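You operate a simulated robot arm through the tools that you are given. There is no shell and no other tool. Be economical: measure what you need, move in short steps, check, and stop when the job is done.

The job below is to be done with a simulated two-armed robot. You get a single attempt, and the scene is never put back.

## Task
Pick up the yellow pin marked "P 40" from the grey top of the steel table with one hand, pass it to the other hand and put it on the yellow square on the wooden bench. Set down upright: yellow pin.

The check looks at the end state, three seconds after you hand in, the way a careful person would. Anything else that was tipped, shoved, dropped, spilled or broken makes it a failure.

## Robot
Two 7-joint arms with two-finger parallel grippers on one trunk, on a base that drives. Base frame: it is fixed to the floor where the robot stands at the start and does not move with it; the origin is under the middle of the robot, x ahead of it, y to its left, z up. Readings come in m, degrees, newtons and seconds.
The left shoulder is at the start at [0.05, 0.165, 1.055], the right one opposite. With the tool pointing down near the work surface each hand reaches from about 0.22 to 0.7 m from the robot's upright axis, wherever it stands, measured 20 degrees to its own side. Places, roughly: yellow square on the wooden bench [-0.8, 1.1, 0.9]. Payload 3.91 kg a hand.
The tool frame of a hand sits at the grasp point between the pads (the TCP): z along the fingers, y along the line on which they close. The tips reach 0.03 m beyond it. The gripper opens to 0.11 m. The fingers are 0.02 m wide and 0.01 m thick; the gripper's body (0.048 by 0.112 m) begins 0.055 m behind the TCP.
Orientation is that of the tool frame in the base frame, as a unit quaternion [x, y, z, w]. With the fingers straight down and closing along the base's y, the tool's x points along the base's -x, its y along +y and its z along -z.

## Interface
- The arms move only by the tool drive_tool. It takes "left_rows", "right_rows" or both (then of equal length, played together; a hand with none holds still); each is a list of rows, each a list of 7 numbers: the shift along the tool's x, y, z in mm, then the turn, a rotation vector about the tool's x, y, z in degrees, then the gripper command, from -1 (shut) to 1 (fully open), values between in proportion. In form: [[tx, ty, tz, wx, wy, wz, fingers], ...]. A call has 1 to 8 rows; each row shifts and turns the commanded pose from where the row before left it, along the tool's axes as they then stand. Rows are played at 5 a second. More than 0.05 m and 8.6 degrees between two rows, or a gripper value outside its range, and nothing of the call is played. A pose out of reach is approached as far as the arm can. The call stops where the force on the tool passes 40 N (or 10 N more than at its start, if that is more) or the arm is blocked; 0.2 s more then pass. Each finger travels about 0.045 m/s and halts on what it meets, pressing with about 41 N; the grip force reading is that of the motor and also rises with nothing between the fingers. The clock runs only during rows and for 0.2 s after the last one: add rows that do not move to give the fingers time. The reply holds the time, the measured pose of the TCP, the force on the tool along the base axes, the opening and the grip force, in the units named above and with some noise, with the torque about the TCP (base axes, N m) and any sound that the robot's microphone picked up.
- Cameras (640 x 400 px; columns grow to the right, rows downward): "scene" is now at [0.1033, -0.0365, 1.2136]; the picture's right is [-0.39, -0.92, 0.00], its down [-0.51, 0.22, -0.83] and it looks along [0.77, -0.33, -0.55] (base axes); focal length 294 px, centre (320, 200). "left" rides on the left gripper at [0.072, -0.017, -0.103] in its tool frame; the picture's right is [0.23, 0.97, 0.00], its down [-0.76, 0.18, -0.62] and it looks along [-0.61, 0.14, 0.78] (tool axes); focal length 222 px, centre (320, 200). "right" rides on the right gripper at [0.072, 0.017, -0.103] in its tool frame; the picture's right is [-0.23, 0.97, 0.00], its down [-0.76, -0.18, -0.62] and it looks along [-0.61, -0.14, 0.78] (tool axes); focal length 222 px, centre (320, 200). There is no depth. A picture from a camera that has moved, and an enlarged one, comes with that camera's place and axes in the base frame and with its lens. The place of the scene camera against the robot may be out by one fixed shift of up to 0.018 m in any direction.
- camera(camera): a new picture of that camera. The clock stands still meanwhile.
- raise_lower(by): slides the trunk up (or, below 0, down) by that many m; the arms and the scene camera ride with it, the base frame stays. It gives what a move gives, with no picture.
- roll_base(legs): drives the robot by 1 to 6 legs, each [ahead, left, turn to the left] in m, m and degrees, along the robot's own axes; the way and the turn of a leg run together, so that a leg with both is an arc; at most 1.5 m and 180 degrees a leg. The arms and the cameras ride along, it lands a little off, and it stops where it bumps. It gives what a move gives.
- head_to(pan, tilt): turns the head with the scene camera to pan (to the left, within 80 degrees either way) and tilt (down, from -29 to 69), counted from straight ahead of the robot. It gives what a move gives.
- inspect(camera, box): a new picture of the part [left, top, right, bottom] of that camera's present view, enlarged. The clock stands still meanwhile.
- sign_off(): hands the job in; it is judged then, once.

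Go step by step. Nothing tells you exact positions but the pictures and the camera data: compare them with the known pose of the tool, close in by small moves and look again before you grip or let go. The budget is 120 turns and 100 pictures, counting those below and the enlarged ones. Unless the task says otherwise, let go and move clear before handing in, and close with one line.

The tools are called as name(argument=value, ...) on one line, values as JSON. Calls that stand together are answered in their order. drive_tool: Moves the arms, as the interface text tells. Its arguments: {"type":"object","properties":{"left_rows":{"type":"array"},"right_rows":{"type":"array"}},"required":[]} The other tools are called the same way: raise_lower (by) slides the trunk up or down; roll_base (legs) drives the base; head_to (pan, tilt) turns the head that bears the scene camera; camera (camera) takes a picture; inspect (camera, box) takes an enlarged picture of a part of a camera's view; sign_off () hands the job in.

At the start:

```text
time_s: 0.0
left_position: [0.4624, -0.0576, 1.0468]
left_tcp_rot: [0.0, 1.0, 0.0, 0.0]
left_contact_force: [-0.8, 0.3, 0.2]
left_torque: [0.03, 0.01, 0.03]
left_opening: 0.11
left_gripper_force: 0.0
right_position: [0.3432, -0.4639, 1.0033]
right_tcp_rot: [0.0, 1.0, 0.001, 0.0]
right_contact_force: [-0.4, 0.1, 0.4]
right_torque: [0.0, -0.01, 0.02]
right_opening: 0.1102
right_gripper_force: 0.1
trunk travel left (down, up): [-0.275, 0.228]
robot x, y, heading: [0.0017, 0.0004, -0.2]
head pan, tilt: [-23.1, 33.7]
```

scene: 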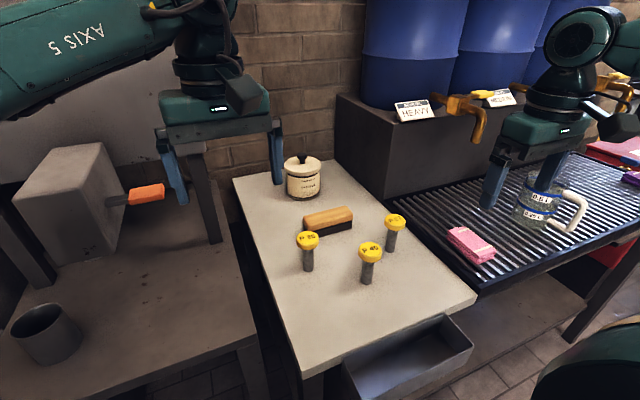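
right: 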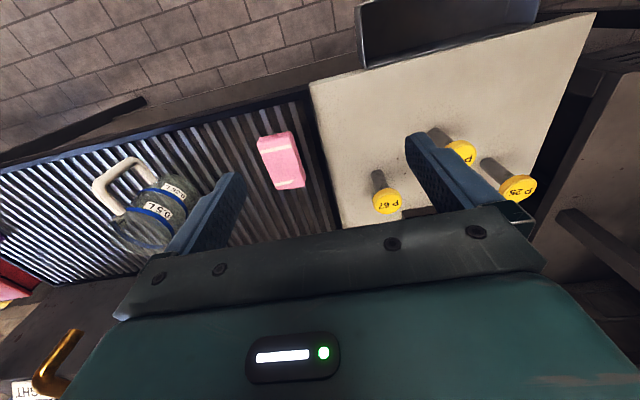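
left: 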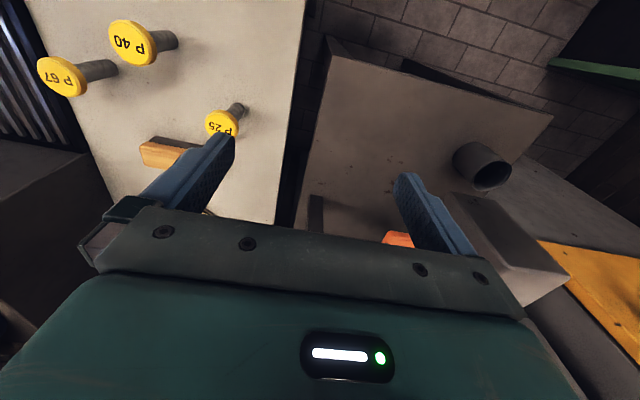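

I see three yellow-headed pins, with P 40 apparently nearest the robot at about (0.44, -0.28). I'll check the markings up close before moving.

inspect(camera="scene", box=[270, 190, 430, 290])

inspect(camera="right", box=[340, 100, 560, 238])

inspect(camera="left", box=[20, 0, 260, 150])

```text
4.00 times, centred on (350, 240) of scene
camera zoom: at [0.1033, -0.0365, 1.2136], right [-0.39, -0.92, 0.0], down [-0.51, 0.22, -0.83], along [0.77, -0.33, -0.55], focal length 1174 px, centre (200, 40)
```

zoom: 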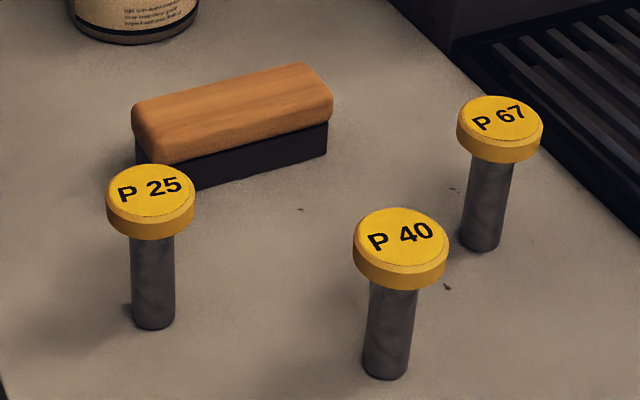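

```text
2.90 times, centred on (450, 169) of right
camera zoom: at [0.2704, -0.4463, 1.1061], right [0.23, 0.97, 0.0], down [0.76, -0.18, 0.62], along [0.61, -0.14, -0.78], focal length 644 px, centre (-57, 290)
```

zoom: 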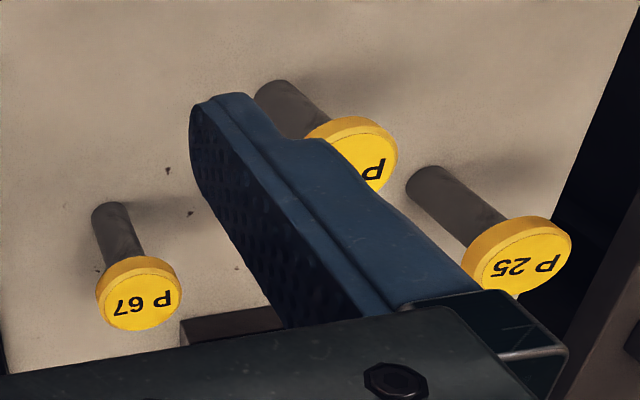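

```text
2.67 times, centred on (140, 75) of left
camera zoom: at [0.3886, -0.076, 1.1505], right [-0.23, 0.97, 0.0], down [0.76, 0.18, 0.62], along [0.61, 0.14, -0.78], focal length 592 px, centre (800, 533)
```

zoom: 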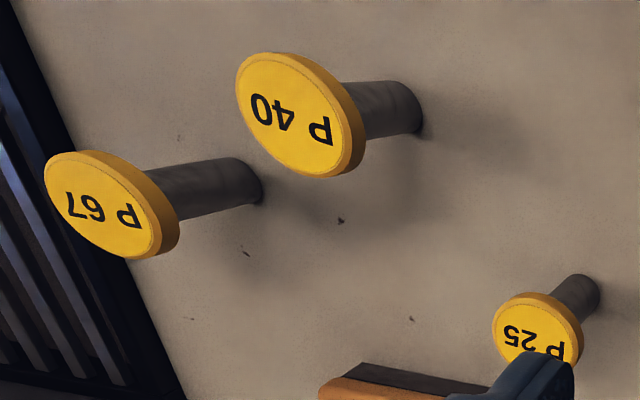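

P 40 stands at about (0.460, -0.288), base z 0.74, 0.10 tall; the others are P 25 and P 67. I'll look toward the bench before planning the pass.

head_to(pan=80, tilt=20)

camera(camera="scene")

```text
time_s: 1.8
left_position: [0.4621, -0.0593, 1.047]
left_tcp_rot: [-0.001, 1.0, 0.0, -0.001]
left_contact_force: [1.4, 0.7, -0.1]
left_torque: [0.03, 0.0, -0.01]
left_opening: 0.1099
left_gripper_force: 0.0
right_position: [0.3438, -0.4631, 1.0046]
right_tcp_rot: [0.0, 1.0, 0.001, 0.0]
right_contact_force: [-0.2, -0.5, 0.1]
right_torque: [0.03, 0.01, 0.01]
right_opening: 0.1099
right_gripper_force: 0.0
trunk travel left (down, up): [-0.275, 0.228]
robot x, y, heading: [0.0018, -0.0023, -0.0]
head pan, tilt: [80.0, 20.0]
```

```text
93 pictures are left
camera scene: at [0.0379, 0.0901, 1.2354], right [0.98, -0.17, 0.0], down [-0.06, -0.34, -0.94], along [0.16, 0.93, -0.34], focal length 294 px, centre (320, 200)
```

scene: 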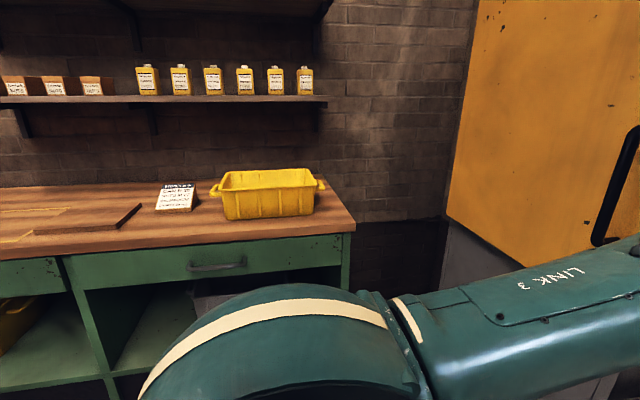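

The bench runs along the wall behind-left, so placing from the top is best. Plan: the right hand grips the shank tilted 45°, then the left takes the head from above. First I tilt the right hand in free air.

drive_tool(right_rows=[[0, 0, 0, 0, -7.5, 0, 1], [0, 0, 0, 0, -7.5, 0, 1], [0, 0, 0, 0, -7.5, 0, 1], [0, 0, 0, 0, -7.5, 0, 1], [0, 0, 0, 0, -7.5, 0, 1], [0, 0, 0, 0, -7.5, 0, 1], [0, 0, 0, 0, 0, 0, 1]])

head_to(pan=-30, tilt=35)

camera(camera="scene")

```text
time_s: 3.4
left_position: [0.461, -0.0598, 1.047]
left_tcp_rot: [0.0, 1.0, 0.0, 0.0]
left_contact_force: [-0.1, 0.0, 0.2]
left_torque: [-0.02, -0.02, 0.05]
left_opening: 0.1102
left_gripper_force: 0.2
right_position: [0.3446, -0.4624, 1.0048]
right_tcp_rot: [0.0, 0.923, 0.001, 0.384]
right_contact_force: [-0.1, -0.2, -0.1]
right_torque: [-0.01, 0.0, -0.02]
right_opening: 0.11
right_gripper_force: 0.0
trunk travel left (down, up): [-0.275, 0.228]
robot x, y, heading: [-0.0003, 0.0007, 0.1]
head pan, tilt: [80.0, 20.0]
```

```text
time_s: 5.3
left_position: [0.4641, -0.0562, 1.0476]
left_tcp_rot: [0.0, 1.0, 0.0, 0.0]
left_contact_force: [-0.5, 0.6, 0.4]
left_torque: [-0.01, 0.02, -0.02]
left_opening: 0.1099
left_gripper_force: 0.1
right_position: [0.3448, -0.4628, 1.0028]
right_tcp_rot: [0.0, 0.924, 0.0, 0.383]
right_contact_force: [0.4, -0.1, 0.1]
right_torque: [0.04, -0.04, -0.02]
right_opening: 0.11
right_gripper_force: 0.1
trunk travel left (down, up): [-0.275, 0.228]
robot x, y, heading: [-0.0025, 0.0026, -0.2]
head pan, tilt: [-30.0, 35.0]
```

```text
92 pictures are left
camera scene: at [0.098, -0.0456, 1.2116], right [-0.5, -0.87, 0.0], down [-0.5, 0.29, -0.82], along [0.71, -0.41, -0.57], focal length 294 px, centre (320, 200)
```

scene: 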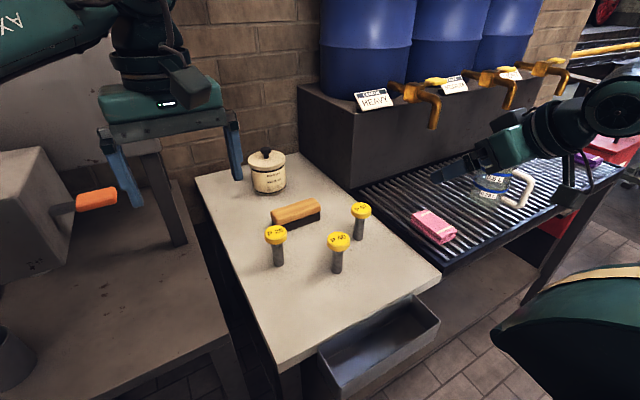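

The right hand is now tilted 45° forward as wanted. I move it in front of and above P 40, still well clear.

drive_tool(right_rows=[[12.6, 35, 17, 0, 0, 0, 1], [12.6, 35, 17, 0, 0, 0, 1], [12.6, 35, 17, 0, 0, 0, 1], [12.6, 35, 17, 0, 0, 0, 1], [12.6, 35, 17, 0, 0, 0, 1], [0, 0, 0, 0, 0, 0, 1]])

camera(camera="right")

camera(camera="scene")

```text
time_s: 6.7
left_position: [0.462, -0.0592, 1.0472]
left_tcp_rot: [0.0, 1.0, 0.0, 0.0]
left_contact_force: [0.3, 0.1, 0.5]
left_torque: [0.02, 0.0, -0.04]
left_opening: 0.1101
left_gripper_force: 0.1
right_position: [0.3963, -0.3076, 0.9009]
right_tcp_rot: [0.001, 0.924, 0.0, 0.383]
right_contact_force: [-0.1, -0.6, -0.4]
right_torque: [0.0, 0.0, -0.04]
right_opening: 0.1098
right_gripper_force: 0.1
right hand out of reach, approached as far as the arm can: row 3, 4, 5
trunk travel left (down, up): [-0.275, 0.228]
robot x, y, heading: [-0.0033, 0.0012, 0.3]
head pan, tilt: [-30.0, 35.0]
```

```text
91 pictures are left
camera right: at [0.2715, -0.2909, 0.9205], right [0.16, 0.97, 0.16], down [0.1, -0.18, 0.98], along [0.98, -0.14, -0.12], focal length 222 px, centre (320, 200)
```

right: 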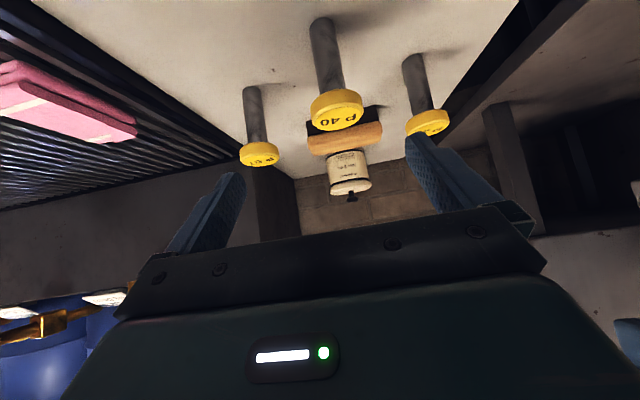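

```text
90 pictures are left
camera scene: at [0.0979, -0.0457, 1.2116], right [-0.5, -0.87, 0.0], down [-0.5, 0.29, -0.82], along [0.71, -0.41, -0.57], focal length 294 px, centre (320, 200)
```

scene: 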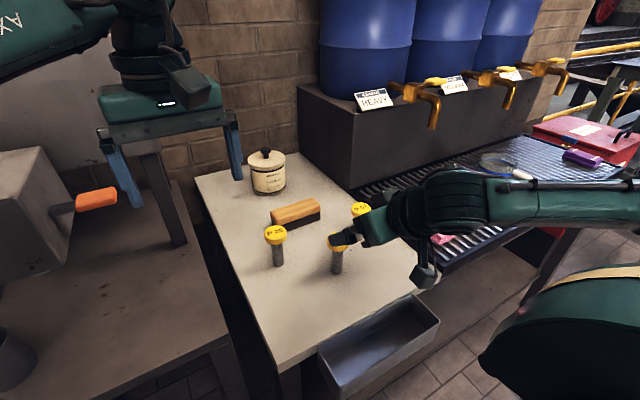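

That pose sits too close to the robot for the tilted arm. I'll back the robot 0.13 m to bring the pin into comfortable reach.

roll_base(legs=[[-0.13, 0, 0]])

camera(camera="right")

```text
time_s: 8.0
left_position: [0.3315, -0.0596, 1.0475]
left_tcp_rot: [-0.001, 1.0, 0.0, 0.0]
left_contact_force: [-0.2, -0.7, -0.8]
left_torque: [0.03, -0.02, -0.02]
left_opening: 0.1099
left_gripper_force: 0.1
right_position: [0.265, -0.3078, 0.9009]
right_tcp_rot: [0.0, 0.924, -0.001, 0.382]
right_contact_force: [0.2, 0.0, 0.6]
right_torque: [0.01, -0.02, 0.01]
right_opening: 0.1101
right_gripper_force: 0.1
trunk travel left (down, up): [-0.275, 0.228]
robot x, y, heading: [-0.1296, -0.0013, -0.1]
head pan, tilt: [-30.0, 35.0]
```

```text
89 pictures are left
camera right: at [0.1404, -0.2913, 0.9209], right [0.16, 0.97, 0.16], down [0.1, -0.18, 0.98], along [0.98, -0.14, -0.12], focal length 222 px, centre (320, 200)
```

right: 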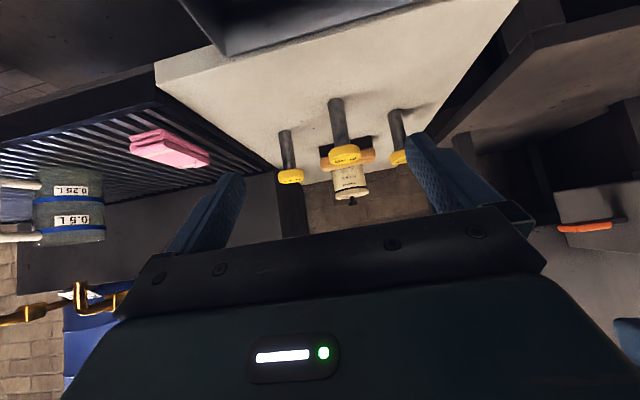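

P 40 is at about (0.458, -0.287). I move to a pre-grasp point 0.11 m back along the approach line.

drive_tool(right_rows=[[-12.4, 5.2, 28.3, 0, 0, 0, 1], [-12.4, 5.2, 28.3, 0, 0, 0, 1], [-12.4, 5.2, 28.3, 0, 0, 0, 1], [-12.4, 5.2, 28.3, 0, 0, 0, 1], [0, 0, 0, 0, 0, 0, 1]])

camera(camera="right")

```text
time_s: 9.2
left_position: [0.3316, -0.0596, 1.0474]
left_tcp_rot: [-0.001, 1.0, -0.001, 0.0]
left_contact_force: [-0.1, 0.4, 0.7]
left_torque: [0.02, -0.07, -0.01]
left_opening: 0.11
left_gripper_force: 0.0
right_position: [0.3809, -0.286, 0.8571]
right_tcp_rot: [0.0, 0.924, 0.0, 0.383]
right_contact_force: [-0.1, 0.1, 0.5]
right_torque: [0.0, 0.01, 0.01]
right_opening: 0.1099
right_gripper_force: 0.1
trunk travel left (down, up): [-0.275, 0.228]
robot x, y, heading: [-0.1345, 0.0031, 0.1]
head pan, tilt: [-30.0, 35.0]
```

```text
88 pictures are left
camera right: at [0.256, -0.2696, 0.8777], right [0.16, 0.97, 0.16], down [0.1, -0.18, 0.98], along [0.98, -0.14, -0.12], focal length 222 px, centre (320, 200)
```

right: 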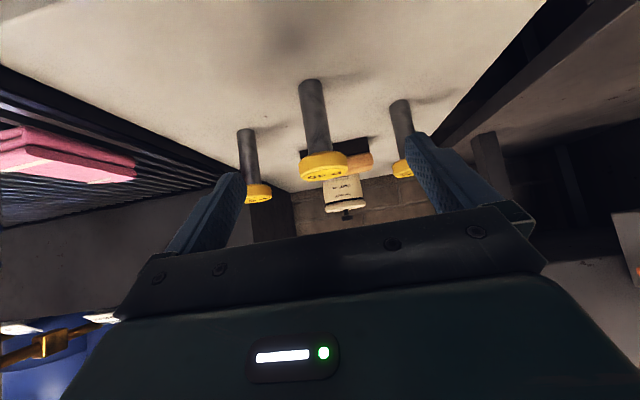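

Pin axis rechecks at (0.457, -0.288). I slide in along the tool axis with the fingers open.

drive_tool(right_rows=[[0.5, -0.5, 27, 0, 0, 0, 1], [0.5, -0.5, 27, 0, 0, 0, 1], [0.5, -0.5, 27, 0, 0, 0, 1], [0.5, -0.5, 26, 0, 0, 0, 1], [0, 0, 0, 0, 0, 0, 1]])

camera(camera="right")

inspect(camera="scene", box=[220, 100, 420, 225])

```text
time_s: 10.4
left_position: [0.3324, -0.0592, 1.0475]
left_tcp_rot: [0.0, 1.0, 0.0, 0.0]
left_contact_force: [-0.3, -0.4, 0.0]
left_torque: [0.0, 0.01, -0.01]
left_opening: 0.1099
left_gripper_force: 0.1
right_position: [0.4568, -0.2889, 0.7793]
right_tcp_rot: [0.0, 0.924, -0.001, 0.383]
right_contact_force: [0.2, 1.4, 0.2]
right_torque: [-0.01, -0.02, -0.01]
right_opening: 0.11
right_gripper_force: 0.1
trunk travel left (down, up): [-0.275, 0.228]
robot x, y, heading: [-0.1286, -0.0009, 0.2]
head pan, tilt: [-30.0, 35.0]
```

```text
87 pictures are left
camera right: at [0.3311, -0.2721, 0.7988], right [0.16, 0.97, 0.16], down [0.1, -0.18, 0.98], along [0.98, -0.14, -0.12], focal length 222 px, centre (320, 200)
```

right: 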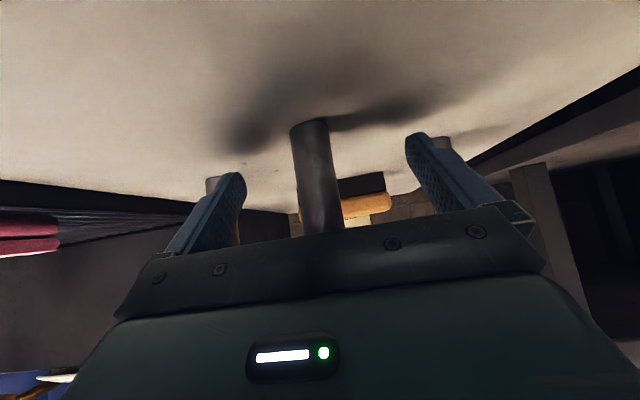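

```text
3.20 times, centred on (320, 162) of scene
camera zoom: at [-0.0328, -0.0456, 1.2116], right [-0.5, -0.87, 0.0], down [-0.5, 0.29, -0.82], along [0.71, -0.41, -0.57], focal length 940 px, centre (320, 320)
```

zoom: 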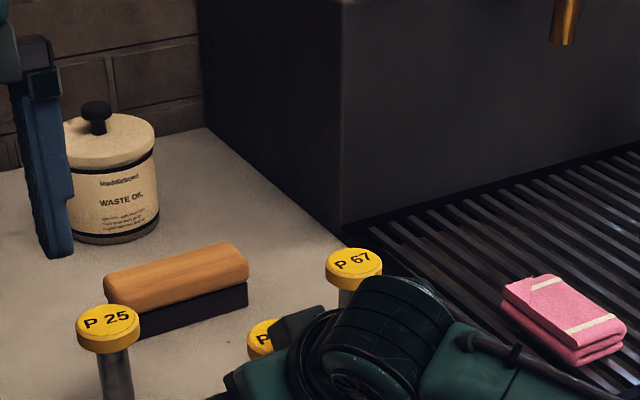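

The shank sits between the fingers within 2 mm of centre. I shift 1.5 mm and close.

drive_tool(right_rows=[[0, -1.5, 0, 0, 0, 0, 0.2], [0, 0, 0, 0, 0, 0, -0.3], [0, 0, 0, 0, 0, 0, -1], [0, 0, 0, 0, 0, 0, -1], [0, 0, 0, 0, 0, 0, -1], [0, 0, 0, 0, 0, 0, -1], [0, 0, 0, 0, 0, 0, -1], [0, 0, 0, 0, 0, 0, -1]])

camera(camera="right")

```text
time_s: 12.2
left_position: [0.3326, -0.0595, 1.0457]
left_tcp_rot: [-0.001, 1.0, 0.0, 0.001]
left_contact_force: [0.7, 0.5, -0.4]
left_torque: [0.01, 0.0, 0.02]
left_opening: 0.1101
left_gripper_force: 0.0
right_position: [0.4563, -0.2901, 0.7792]
right_tcp_rot: [0.0, 0.923, -0.001, 0.384]
right_contact_force: [-0.8, -0.1, -0.4]
right_torque: [0.04, 0.0, 0.05]
right_opening: 0.0236
right_gripper_force: 41.4
trunk travel left (down, up): [-0.275, 0.228]
robot x, y, heading: [-0.1271, 0.0019, -0.2]
head pan, tilt: [-30.0, 35.0]
```

```text
85 pictures are left
camera right: at [0.3304, -0.2735, 0.799], right [0.16, 0.97, 0.16], down [0.1, -0.18, 0.98], along [0.98, -0.14, -0.12], focal length 222 px, centre (320, 200)
```

right: 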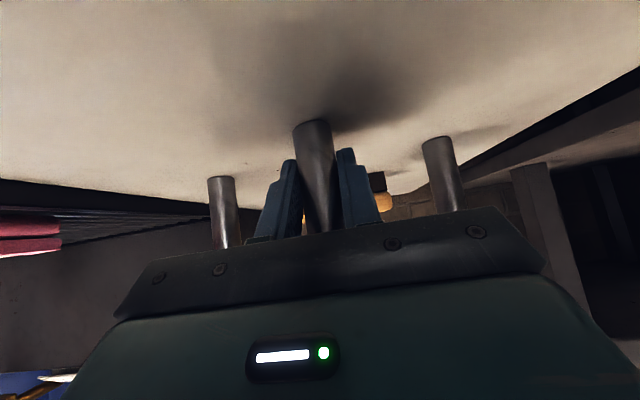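

The pin is gripped (opening 23.6 mm, 41 N). I lift it straight up.

drive_tool(right_rows=[[-14.1, 0, -14.1, 0, 0, 0, -1], [-28.3, 0, -28.3, 0, 0, 0, -1], [-28.3, 0, -28.3, 0, 0, 0, -1], [-28.3, 0, -28.3, 0, 0, 0, -1], [-28.3, 0, -28.3, 0, 0, 0, -1], [0, 0, 0, 0, 0, 0, -1]])

camera(camera="scene")

camera(camera="right")

```text
time_s: 13.6
left_position: [0.3322, -0.0587, 1.0471]
left_tcp_rot: [0.001, 1.0, 0.0, 0.0]
left_contact_force: [0.0, 0.3, -0.7]
left_torque: [0.01, 0.03, 0.0]
left_opening: 0.11
left_gripper_force: 0.1
right_position: [0.4518, -0.2901, 0.9593]
right_tcp_rot: [0.0, 0.924, 0.0, 0.382]
right_contact_force: [0.2, -0.4, -5.3]
right_torque: [0.02, 0.04, 0.01]
right_opening: 0.0235
right_gripper_force: 41.1
trunk travel left (down, up): [-0.275, 0.228]
robot x, y, heading: [-0.1278, -0.0005, 0.3]
head pan, tilt: [-30.0, 35.0]
```

```text
84 pictures are left
camera scene: at [-0.0323, -0.0459, 1.2115], right [-0.5, -0.87, 0.0], down [-0.5, 0.29, -0.82], along [0.71, -0.41, -0.57], focal length 294 px, centre (320, 200)
```

scene: 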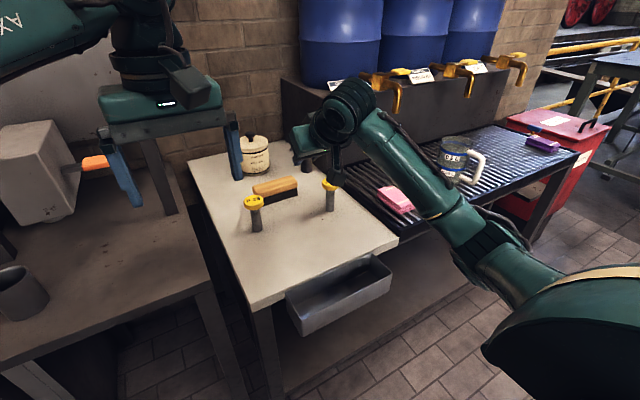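

```text
83 pictures are left
camera right: at [0.3277, -0.2739, 0.98], right [0.16, 0.97, 0.16], down [0.1, -0.18, 0.98], along [0.98, -0.14, -0.13], focal length 222 px, centre (320, 200)
```

right: 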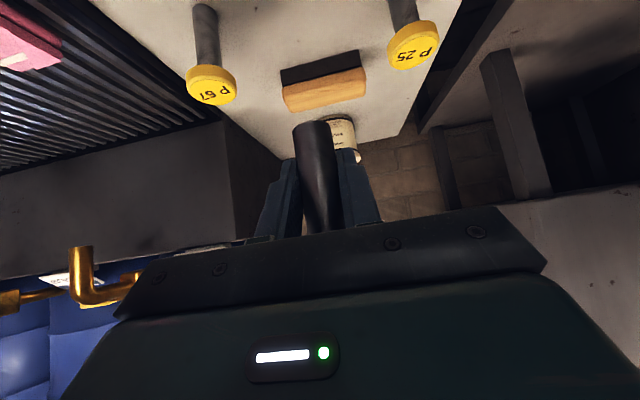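

The pin hangs upright in the right hand and weighs about 0.5 kg. I raise the left hand first and move it over in front, then bring the right inward.

drive_tool(left_rows=[[-29.5, 10, -30, 0, 0, 0, 1], [-29.5, 10, -30, 0, 0, 0, 1], [-29.5, 10, -30, 0, 0, 0, 1], [-29.5, 10, -30, 0, 0, 0, 1], [0, 0, 0, 0, 0, 0, 1]])

drive_tool(right_rows=[[-7, 25, -7, 0, 0, 0, -1], [-7, 25, -7, 0, 0, 0, -1], [-7, 25, -7, 0, 0, 0, -1], [-7, 25, -7, 0, 0, 0, -1], [0, 0, 0, 0, 0, 0, -1]])

camera(camera="left")

camera(camera="scene")

```text
time_s: 14.8
left_position: [0.4058, -0.0227, 1.1356]
left_tcp_rot: [0.0, 1.0, -0.001, 0.001]
left_contact_force: [-0.4, 0.4, -0.5]
left_torque: [-0.01, 0.0, -0.03]
left_opening: 0.1101
left_gripper_force: 0.1
left hand out of reach, approached as far as the arm can: row 3, 4
right_position: [0.4531, -0.2913, 0.9587]
right_tcp_rot: [0.001, 0.924, 0.0, 0.382]
right_contact_force: [-0.7, 0.4, -5.5]
right_torque: [0.0, 0.0, -0.01]
right_opening: 0.0233
right_gripper_force: 41.2
trunk travel left (down, up): [-0.275, 0.228]
robot x, y, heading: [-0.1311, 0.0005, 0.2]
head pan, tilt: [-30.0, 35.0]
```

```text
time_s: 16.0
left_position: [0.4069, -0.024, 1.1348]
left_tcp_rot: [0.0, 1.0, 0.0, 0.0]
left_contact_force: [0.1, 0.3, -0.6]
left_torque: [-0.02, 0.0, 0.01]
left_opening: 0.1101
left_gripper_force: 0.2
right_position: [0.4556, -0.1913, 0.9968]
right_tcp_rot: [0.0, 0.924, 0.0, 0.382]
right_contact_force: [0.7, -0.4, -4.6]
right_torque: [-0.07, 0.01, -0.01]
right_opening: 0.0234
right_gripper_force: 41.0
trunk travel left (down, up): [-0.275, 0.228]
robot x, y, heading: [-0.131, 0.0002, 0.0]
head pan, tilt: [-30.0, 35.0]
```

```text
82 pictures are left
camera left: at [0.3328, -0.0399, 1.2381], right [-0.23, 0.97, 0.0], down [0.76, 0.18, 0.62], along [0.61, 0.14, -0.78], focal length 222 px, centre (320, 200)
```

left: 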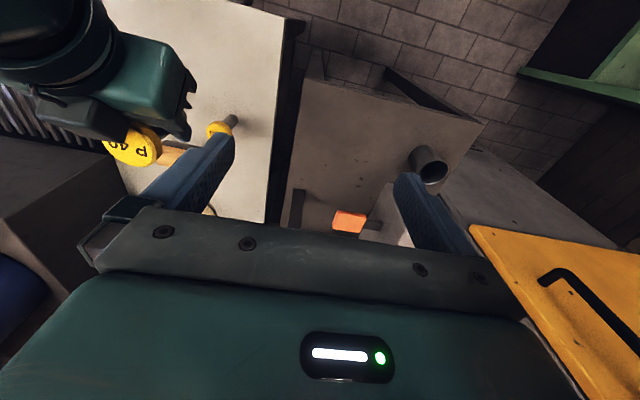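

```text
81 pictures are left
camera scene: at [-0.0323, -0.0459, 1.2115], right [-0.5, -0.87, 0.0], down [-0.5, 0.29, -0.82], along [0.71, -0.41, -0.57], focal length 294 px, centre (320, 200)
```

scene: 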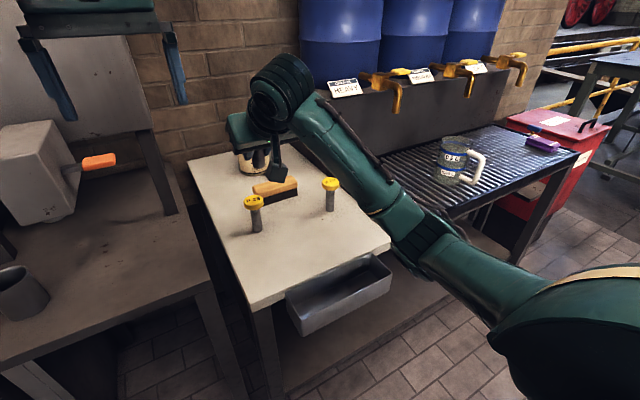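

The left hand hit its reach limit that high up, so I bring the pin down and closer, still above the other pins.

drive_tool(right_rows=[[28.6, 10, -1.5, 0, 0, 0, -1], [28.6, 10, -1.5, 0, 0, 0, -1], [28.6, 10, -1.5, 0, 0, 0, -1], [28.6, 10, -1.5, 0, 0, 0, -1], [0, 0, 0, 0, 0, 0, -1]])

camera(camera="left")

```text
time_s: 17.2
left_position: [0.4059, -0.0222, 1.134]
left_tcp_rot: [0.0, 1.0, 0.0, 0.0]
left_contact_force: [-0.2, 0.4, 0.1]
left_torque: [0.02, -0.02, 0.03]
left_opening: 0.11
left_gripper_force: 0.0
right_position: [0.3699, -0.1512, 0.9213]
right_tcp_rot: [0.0, 0.924, 0.0, 0.382]
right_contact_force: [0.9, -0.4, -4.6]
right_torque: [0.01, 0.01, 0.0]
right_opening: 0.0236
right_gripper_force: 40.8
trunk travel left (down, up): [-0.275, 0.228]
robot x, y, heading: [-0.1293, -0.0002, -0.0]
head pan, tilt: [-30.0, 35.0]
```

```text
80 pictures are left
camera left: at [0.3328, -0.0398, 1.2382], right [-0.23, 0.97, 0.0], down [0.76, 0.18, 0.62], along [0.61, 0.14, -0.78], focal length 222 px, centre (320, 200)
```

left: 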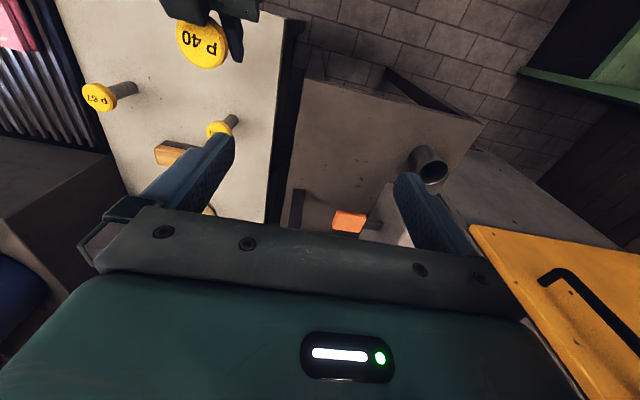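

The pin head is near (0.373, -0.147, 0.982). To keep the left hand's camera clear of the right wrist, I bring the left hand above the head and lean it 15° with its top forward.

drive_tool(left_rows=[[7.7, -31.5, 8.5, 0, 0, 0, 1], [7.7, -31.5, 8.5, 0, 0, 0, 1], [7.7, -31.5, 8.5, 0, 0, 0, 1], [7.7, -31.5, 8.5, 0, 0, 0, 1], [0, 0, 0, 0, 7.5, 0, 1], [0, 0, 0, 0, 7.5, 0, 1], [0, 0, 0, 0, 0, 0, 1]])

camera(camera="left")

head_to(pan=-15, tilt=20)

camera(camera="scene")

```text
time_s: 18.8
left_position: [0.3418, -0.0946, 1.0862]
left_tcp_rot: [0.001, 0.993, 0.001, -0.122]
left_contact_force: [-0.2, -0.4, -0.4]
left_torque: [0.0, -0.01, 0.02]
left_opening: 0.1102
left_gripper_force: 0.0
left hand out of reach, approached as far as the arm can: row 2, 3, 4, 5, 6
right_position: [0.3699, -0.1517, 0.9227]
right_tcp_rot: [0.0, 0.924, 0.0, 0.382]
right_contact_force: [-0.7, -0.4, -4.4]
right_torque: [-0.02, 0.05, 0.02]
right_opening: 0.0232
right_gripper_force: 40.5
trunk travel left (down, up): [-0.275, 0.228]
robot x, y, heading: [-0.1335, 0.0006, -0.0]
head pan, tilt: [-30.0, 35.0]
```

```text
79 pictures are left
camera left: at [0.2951, -0.1116, 1.2037], right [-0.22, 0.97, 0.06], down [0.89, 0.17, 0.42], along [0.4, 0.14, -0.91], focal length 222 px, centre (320, 200)
```

left: 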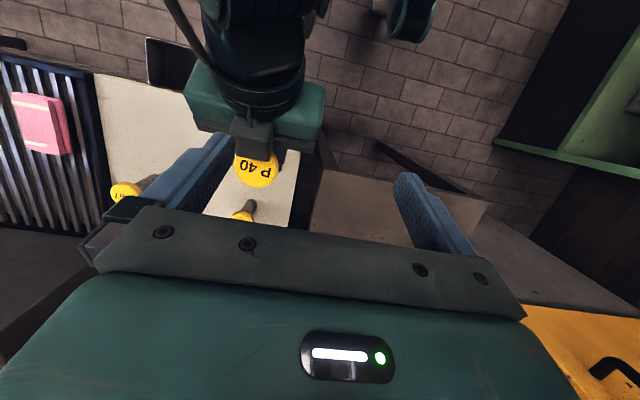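

```text
time_s: 19.5
left_position: [0.3427, -0.0952, 1.0865]
left_tcp_rot: [0.001, 0.993, 0.001, -0.121]
left_contact_force: [0.4, 0.0, -0.1]
left_torque: [-0.03, -0.01, -0.02]
left_opening: 0.1098
left_gripper_force: 0.1
right_position: [0.3701, -0.1504, 0.9213]
right_tcp_rot: [0.0, 0.924, 0.0, 0.381]
right_contact_force: [0.0, -0.5, -3.9]
right_torque: [0.01, 0.02, -0.01]
right_opening: 0.0232
right_gripper_force: 40.9
trunk travel left (down, up): [-0.275, 0.228]
robot x, y, heading: [-0.1293, 0.0016, -0.0]
head pan, tilt: [-15.0, 20.0]
```

```text
78 pictures are left
camera scene: at [-0.0187, -0.0259, 1.2353], right [-0.26, -0.97, 0.0], down [-0.33, 0.09, -0.94], along [0.91, -0.24, -0.34], focal length 294 px, centre (320, 200)
```

scene: 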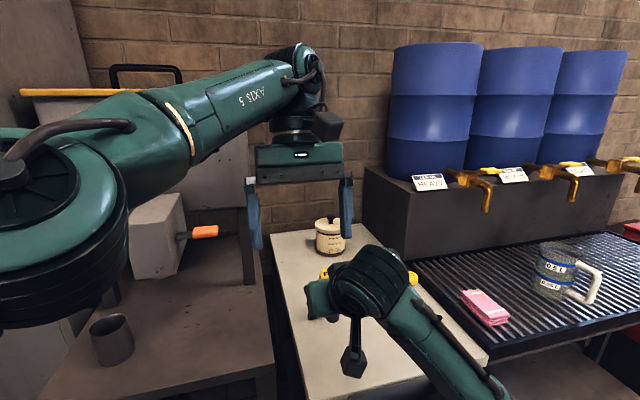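

The left arm can't cross that far, so the meeting point shifts toward the middle and a little lower.

drive_tool(right_rows=[[8.5, 30, 8.5, 0, 0, 0, -1], [8.5, 30, 8.5, 0, 0, 0, -1], [8.5, 30, 8.5, 0, 0, 0, -1], [0, 0, 0, 0, 0, 0, -1]])

camera(camera="left")

```text
time_s: 20.5
left_position: [0.341, -0.0939, 1.0852]
left_tcp_rot: [0.001, 0.993, 0.001, -0.121]
left_contact_force: [0.0, -0.7, 0.4]
left_torque: [0.02, 0.0, 0.0]
left_opening: 0.1102
left_gripper_force: 0.2
right_position: [0.3715, -0.0595, 0.8833]
right_tcp_rot: [0.001, 0.924, 0.0, 0.382]
right_contact_force: [-0.2, 0.0, -5.0]
right_torque: [0.0, 0.03, 0.0]
right_opening: 0.0233
right_gripper_force: 41.0
trunk travel left (down, up): [-0.275, 0.228]
robot x, y, heading: [-0.1296, -0.0013, 0.1]
head pan, tilt: [-15.0, 20.0]
```

```text
77 pictures are left
camera left: at [0.295, -0.1116, 1.2037], right [-0.22, 0.97, 0.06], down [0.89, 0.17, 0.42], along [0.4, 0.14, -0.91], focal length 222 px, centre (320, 200)
```

left: 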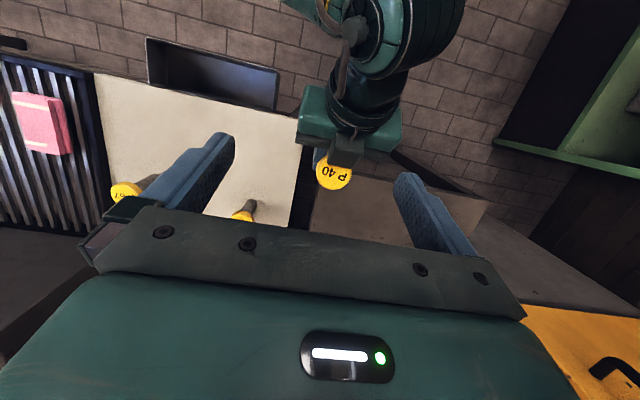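

The head now reads at (0.369, -0.062, 0.944), matching the right hand's pose. I bring the left hand to a hover 80 mm back along its own axis.

drive_tool(left_rows=[[-21, 11, 13, 0, 0, 0, 1], [-21, 11, 13, 0, 0, 0, 1], [-21, 11, 13, 0, 0, 0, 1], [0, 0, 0, 0, 0, 0, 1]])

camera(camera="left")

```text
time_s: 21.5
left_position: [0.3909, -0.0544, 1.0159]
left_tcp_rot: [0.0, 0.991, 0.0, -0.131]
left_contact_force: [0.4, -0.1, 0.4]
left_torque: [-0.03, 0.0, -0.03]
left_opening: 0.1101
left_gripper_force: 0.0
left hand out of reach, approached as far as the arm can: row 2
right_position: [0.371, -0.0611, 0.8842]
right_tcp_rot: [0.0, 0.924, 0.0, 0.382]
right_contact_force: [0.3, 0.7, -4.8]
right_torque: [0.01, 0.0, 0.03]
right_opening: 0.023
right_gripper_force: 41.0
trunk travel left (down, up): [-0.275, 0.228]
robot x, y, heading: [-0.1333, 0.0022, -0.2]
head pan, tilt: [-15.0, 20.0]
```

```text
76 pictures are left
camera left: at [0.3468, -0.0711, 1.1349], right [-0.22, 0.97, 0.06], down [0.9, 0.18, 0.4], along [0.38, 0.14, -0.91], focal length 222 px, centre (320, 200)
```

left: 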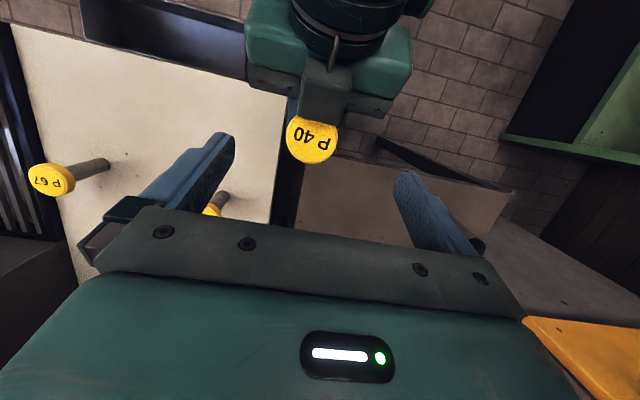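

Alignment with the head is good: the target is almost exactly along the left tool's axis. I descend over the head.

drive_tool(left_rows=[[0, -1.9, 16, 0, 0, 0, 1], [0, -1.9, 16, 0, 0, 0, 1], [0, -1.9, 16, 0, 0, 0, 1], [0, 0, 0, 0, 0, 0, 1]])

camera(camera="left")

camera(camera="scene")

```text
time_s: 22.5
left_position: [0.3793, -0.061, 0.9713]
left_tcp_rot: [0.0, 0.991, 0.0, -0.131]
left_contact_force: [0.1, 0.5, -0.4]
left_torque: [0.0, -0.04, -0.02]
left_opening: 0.1102
left_gripper_force: 0.0
right_position: [0.3718, -0.0601, 0.8834]
right_tcp_rot: [0.0, 0.924, -0.001, 0.382]
right_contact_force: [0.5, 0.0, -5.3]
right_torque: [-0.02, 0.04, 0.02]
right_opening: 0.023
right_gripper_force: 40.9
trunk travel left (down, up): [-0.275, 0.228]
robot x, y, heading: [-0.1294, 0.0006, 0.0]
head pan, tilt: [-15.0, 20.0]
```

```text
75 pictures are left
camera left: at [0.3349, -0.0773, 1.0896], right [-0.22, 0.97, 0.06], down [0.9, 0.18, 0.4], along [0.38, 0.14, -0.91], focal length 222 px, centre (320, 200)
```

left: 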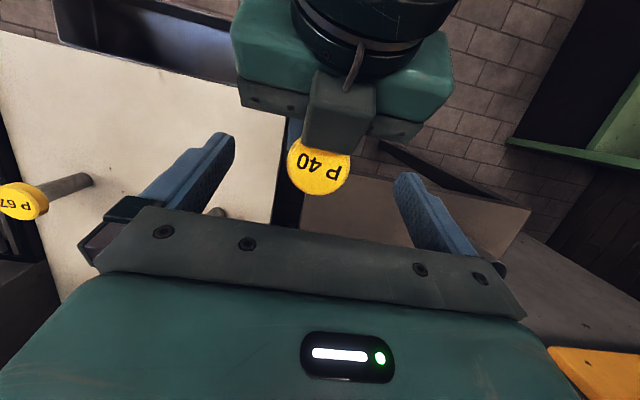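

```text
74 pictures are left
camera scene: at [-0.0187, -0.0258, 1.2354], right [-0.26, -0.97, 0.0], down [-0.33, 0.09, -0.94], along [0.91, -0.24, -0.34], focal length 294 px, centre (320, 200)
```

scene: 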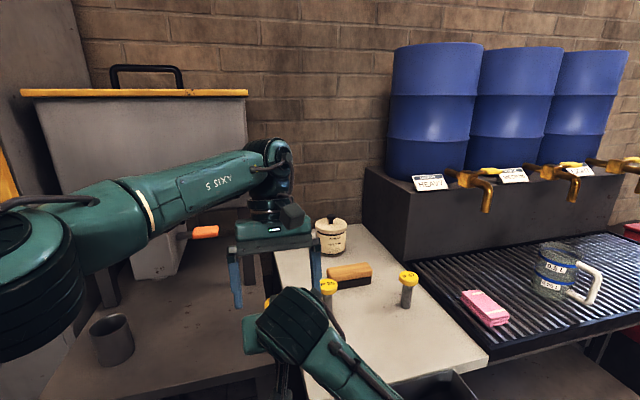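

Still centred (pin axis y -0.060, x 0.369). I lower the last 17 mm and close on the head.

drive_tool(left_rows=[[0, 0.5, 9, 0, 0, 0, 1], [0, 0, 8.5, 0, 0, 0, 1], [0, 0, 0, 0, 0, 0, 1]])

camera(camera="left")

```text
time_s: 23.3
left_position: [0.3724, -0.0586, 0.9528]
left_tcp_rot: [0.0, 0.991, 0.0, -0.13]
left_contact_force: [0.6, -0.1, 0.8]
left_torque: [0.01, 0.01, -0.04]
left_opening: 0.11
left_gripper_force: 0.1
right_position: [0.3712, -0.06, 0.8839]
right_tcp_rot: [0.0, 0.924, 0.0, 0.382]
right_contact_force: [0.8, 0.2, -5.8]
right_torque: [0.02, 0.01, -0.01]
right_opening: 0.0236
right_gripper_force: 40.8
trunk travel left (down, up): [-0.275, 0.228]
robot x, y, heading: [-0.1296, 0.0008, 0.3]
head pan, tilt: [-15.0, 20.0]
```

```text
73 pictures are left
camera left: at [0.3293, -0.0769, 1.072], right [-0.22, 0.97, 0.06], down [0.9, 0.18, 0.4], along [0.38, 0.14, -0.91], focal length 222 px, centre (320, 200)
```

left: 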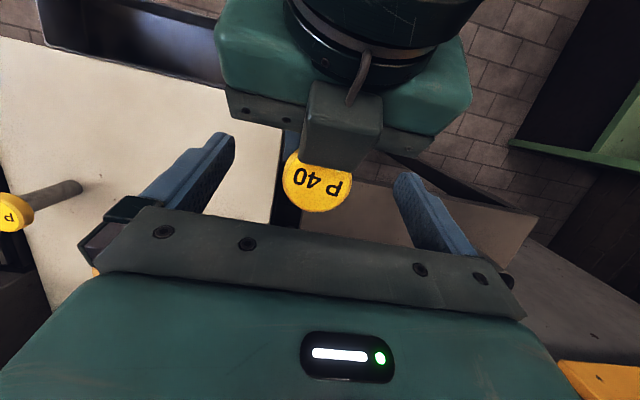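

The head is between the left fingers, centred within 1 mm, and within the pads. Closing the left gripper now.

drive_tool(left_rows=[[0, -1, 0, 0, 0, 0, 0.2], [0, 0, 0, 0, 0, 0, -0.2], [0, 0, 0, 0, 0, 0, -1], [0, 0, 0, 0, 0, 0, -1], [0, 0, 0, 0, 0, 0, -1], [0, 0, 0, 0, 0, 0, -1], [0, 0, 0, 0, 0, 0, -1]])

camera(camera="left")

```text
time_s: 24.9
left_position: [0.3754, -0.0608, 0.9527]
left_tcp_rot: [0.001, 0.991, 0.002, -0.131]
left_contact_force: [0.9, 5.4, 0.0]
left_torque: [0.25, -0.05, -0.07]
left_opening: 0.045
left_gripper_force: 41.5
right_position: [0.3707, -0.0623, 0.8837]
right_tcp_rot: [0.001, 0.924, 0.0, 0.383]
right_contact_force: [-0.7, -3.7, -3.9]
right_torque: [0.12, -0.01, 0.04]
right_opening: 0.0236
right_gripper_force: 41.0
trunk travel left (down, up): [-0.275, 0.228]
robot x, y, heading: [-0.1302, 0.0012, 0.0]
head pan, tilt: [-15.0, 20.0]
```

```text
72 pictures are left
camera left: at [0.3299, -0.0776, 1.0717], right [-0.22, 0.97, 0.06], down [0.9, 0.18, 0.4], along [0.38, 0.14, -0.91], focal length 222 px, centre (320, 200)
```

left: 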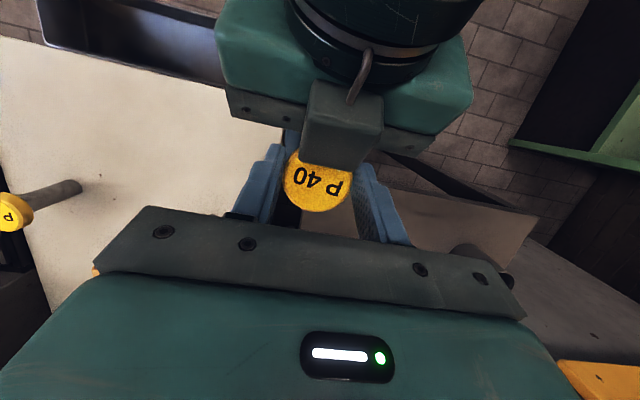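

The left holds the head (45 mm opening, 41 N). Now I open the right hand and check that the pin stays with the left.

drive_tool(right_rows=[[0, 0, 0, 0, 0, 0, -0.3], [0, 0, 0, 0, 0, 0, 0.2], [0, 0, 0, 0, 0, 0, 0.7], [0, 0, 0, 0, 0, 0, 1], [0, 0, 0, 0, 0, 0, 1], [0, 0, 0, 0, 0, 0, 1]])

camera(camera="right")

camera(camera="left")

```text
time_s: 26.3
left_position: [0.3743, -0.0619, 0.9533]
left_tcp_rot: [0.0, 0.992, -0.001, -0.13]
left_contact_force: [0.3, 0.1, 0.3]
left_torque: [0.0, -0.01, 0.0]
left_opening: 0.0449
left_gripper_force: 40.0
right_position: [0.3709, -0.0598, 0.8844]
right_tcp_rot: [0.0, 0.924, 0.0, 0.382]
right_contact_force: [-0.3, -1.1, 0.6]
right_torque: [0.03, 0.0, 0.01]
right_opening: 0.1101
right_gripper_force: 0.0
trunk travel left (down, up): [-0.275, 0.228]
robot x, y, heading: [-0.1303, -0.0001, -0.4]
head pan, tilt: [-15.0, 20.0]
```

```text
71 pictures are left
camera right: at [0.2452, -0.0435, 0.9045], right [0.16, 0.97, 0.16], down [0.1, -0.18, 0.98], along [0.98, -0.14, -0.12], focal length 222 px, centre (320, 200)
```

right: 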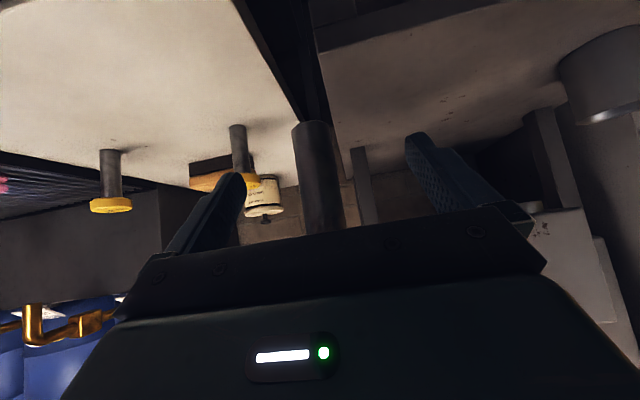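

```text
70 pictures are left
camera left: at [0.3297, -0.0778, 1.0718], right [-0.22, 0.97, 0.06], down [0.9, 0.18, 0.4], along [0.38, 0.14, -0.91], focal length 222 px, centre (320, 200)
```

left: 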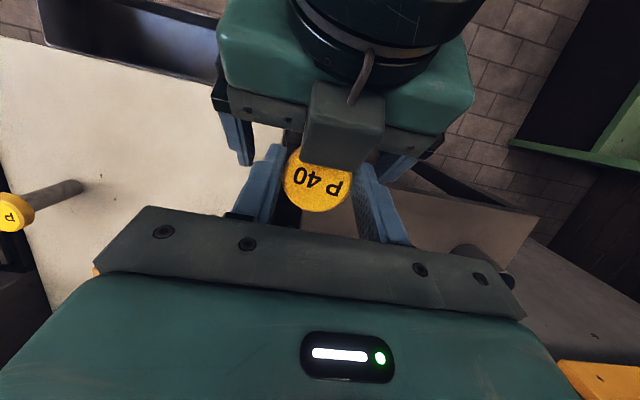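

The pin stays in the left hand. I withdraw the right hand horizontally backward.

drive_tool(right_rows=[[7, 0, -7, 0, 0, 0, 1], [14, 0, -14, 0, 0, 0, 1], [14, 0, -14, 0, 0, 0, 1], [7, 0, -7, 0, 0, 0, 1], [0, 0, 0, 0, 0, 0, 1]])

camera(camera="right")

```text
time_s: 27.5
left_position: [0.3735, -0.0616, 0.9532]
left_tcp_rot: [0.0, 0.991, 0.0, -0.131]
left_contact_force: [-0.6, -0.1, -0.2]
left_torque: [0.0, -0.01, 0.01]
left_opening: 0.0448
left_gripper_force: 41.0
right_position: [0.3105, -0.0604, 0.8853]
right_tcp_rot: [0.0, 0.924, 0.0, 0.383]
right_contact_force: [-0.1, -0.1, 0.6]
right_torque: [-0.02, 0.0, 0.03]
right_opening: 0.1098
right_gripper_force: 0.0
trunk travel left (down, up): [-0.275, 0.228]
robot x, y, heading: [-0.1313, 0.0006, 0.0]
head pan, tilt: [-15.0, 20.0]
```

```text
69 pictures are left
camera right: at [0.1852, -0.0443, 0.9057], right [0.16, 0.97, 0.16], down [0.1, -0.18, 0.98], along [0.98, -0.14, -0.12], focal length 222 px, centre (320, 200)
```

right: 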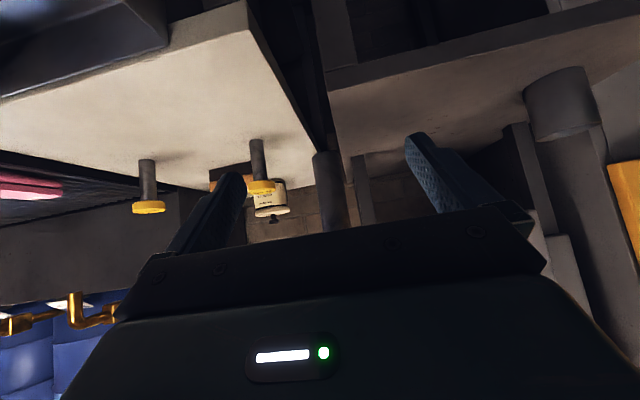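

The pin hangs upright from the left hand with the right clear. I move the right hand aside and raise the trunk for the bench height.

drive_tool(right_rows=[[0, -30, 0, 0, 0, 0, 1], [0, -40, 0, 0, 0, 0, 1], [0, -40, 0, 0, 0, 0, 1], [0, -40, 0, 0, 0, 0, 1], [0, 0, 0, 0, 0, 0, 1]])

raise_lower(by=0.2)

camera(camera="left")

head_to(pan=80, tilt=30)

camera(camera="scene")

```text
time_s: 28.7
left_position: [0.3744, -0.0613, 0.9523]
left_tcp_rot: [0.0, 0.992, -0.001, -0.13]
left_contact_force: [0.6, -0.9, -0.5]
left_torque: [0.02, 0.02, 0.01]
left_opening: 0.0451
left_gripper_force: 40.8
right_position: [0.3106, -0.2076, 0.886]
right_tcp_rot: [0.0, 0.924, 0.0, 0.383]
right_contact_force: [0.4, -0.2, 0.7]
right_torque: [0.02, 0.01, 0.0]
right_opening: 0.1098
right_gripper_force: 0.1
trunk travel left (down, up): [-0.275, 0.228]
robot x, y, heading: [-0.1333, -0.0008, 0.0]
head pan, tilt: [-15.0, 20.0]
```

```text
time_s: 30.9
left_position: [0.3744, -0.06, 1.1524]
left_tcp_rot: [0.0, 0.991, 0.0, -0.13]
left_contact_force: [-0.7, 0.1, -5.3]
left_torque: [-0.03, -0.02, -0.01]
left_opening: 0.0447
left_gripper_force: 41.0
right_position: [0.3107, -0.2096, 1.0857]
right_tcp_rot: [0.0, 0.924, 0.0, 0.382]
right_contact_force: [0.1, -0.2, -0.1]
right_torque: [0.02, 0.02, -0.01]
right_opening: 0.1101
right_gripper_force: 0.1
trunk travel left (down, up): [-0.475, 0.028]
robot x, y, heading: [-0.1348, -0.0013, -0.2]
head pan, tilt: [-15.0, 20.0]
```

```text
68 pictures are left
camera left: at [0.3299, -0.0779, 1.2716], right [-0.22, 0.97, 0.06], down [0.9, 0.18, 0.4], along [0.38, 0.14, -0.91], focal length 222 px, centre (320, 200)
```

left: 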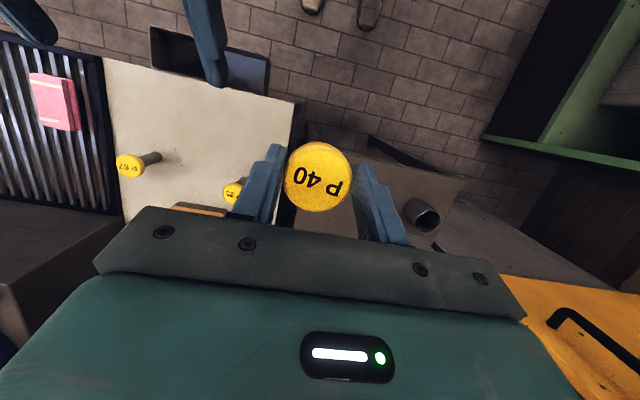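

```text
time_s: 32.6
left_position: [0.3748, -0.0613, 1.1537]
left_tcp_rot: [0.001, 0.992, 0.0, -0.13]
left_contact_force: [-0.5, 1.3, -5.5]
left_torque: [0.03, 0.02, 0.0]
left_opening: 0.045
left_gripper_force: 40.4
right_position: [0.3105, -0.2084, 1.0856]
right_tcp_rot: [0.001, 0.924, -0.001, 0.382]
right_contact_force: [0.2, -0.4, 0.0]
right_torque: [0.0, -0.02, -0.02]
right_opening: 0.11
right_gripper_force: 0.1
trunk travel left (down, up): [-0.475, 0.028]
robot x, y, heading: [-0.1321, 0.0046, -0.1]
head pan, tilt: [80.0, 30.0]
```

```text
67 pictures are left
camera scene: at [-0.0928, 0.0874, 1.4193], right [0.98, -0.17, 0.0], down [-0.09, -0.49, -0.87], along [0.15, 0.85, -0.5], focal length 294 px, centre (320, 200)
```

scene: 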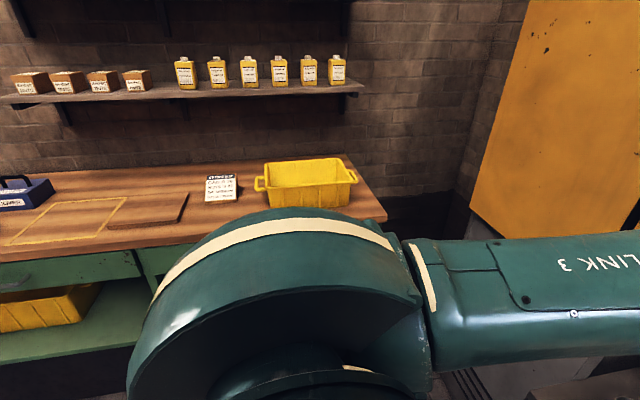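

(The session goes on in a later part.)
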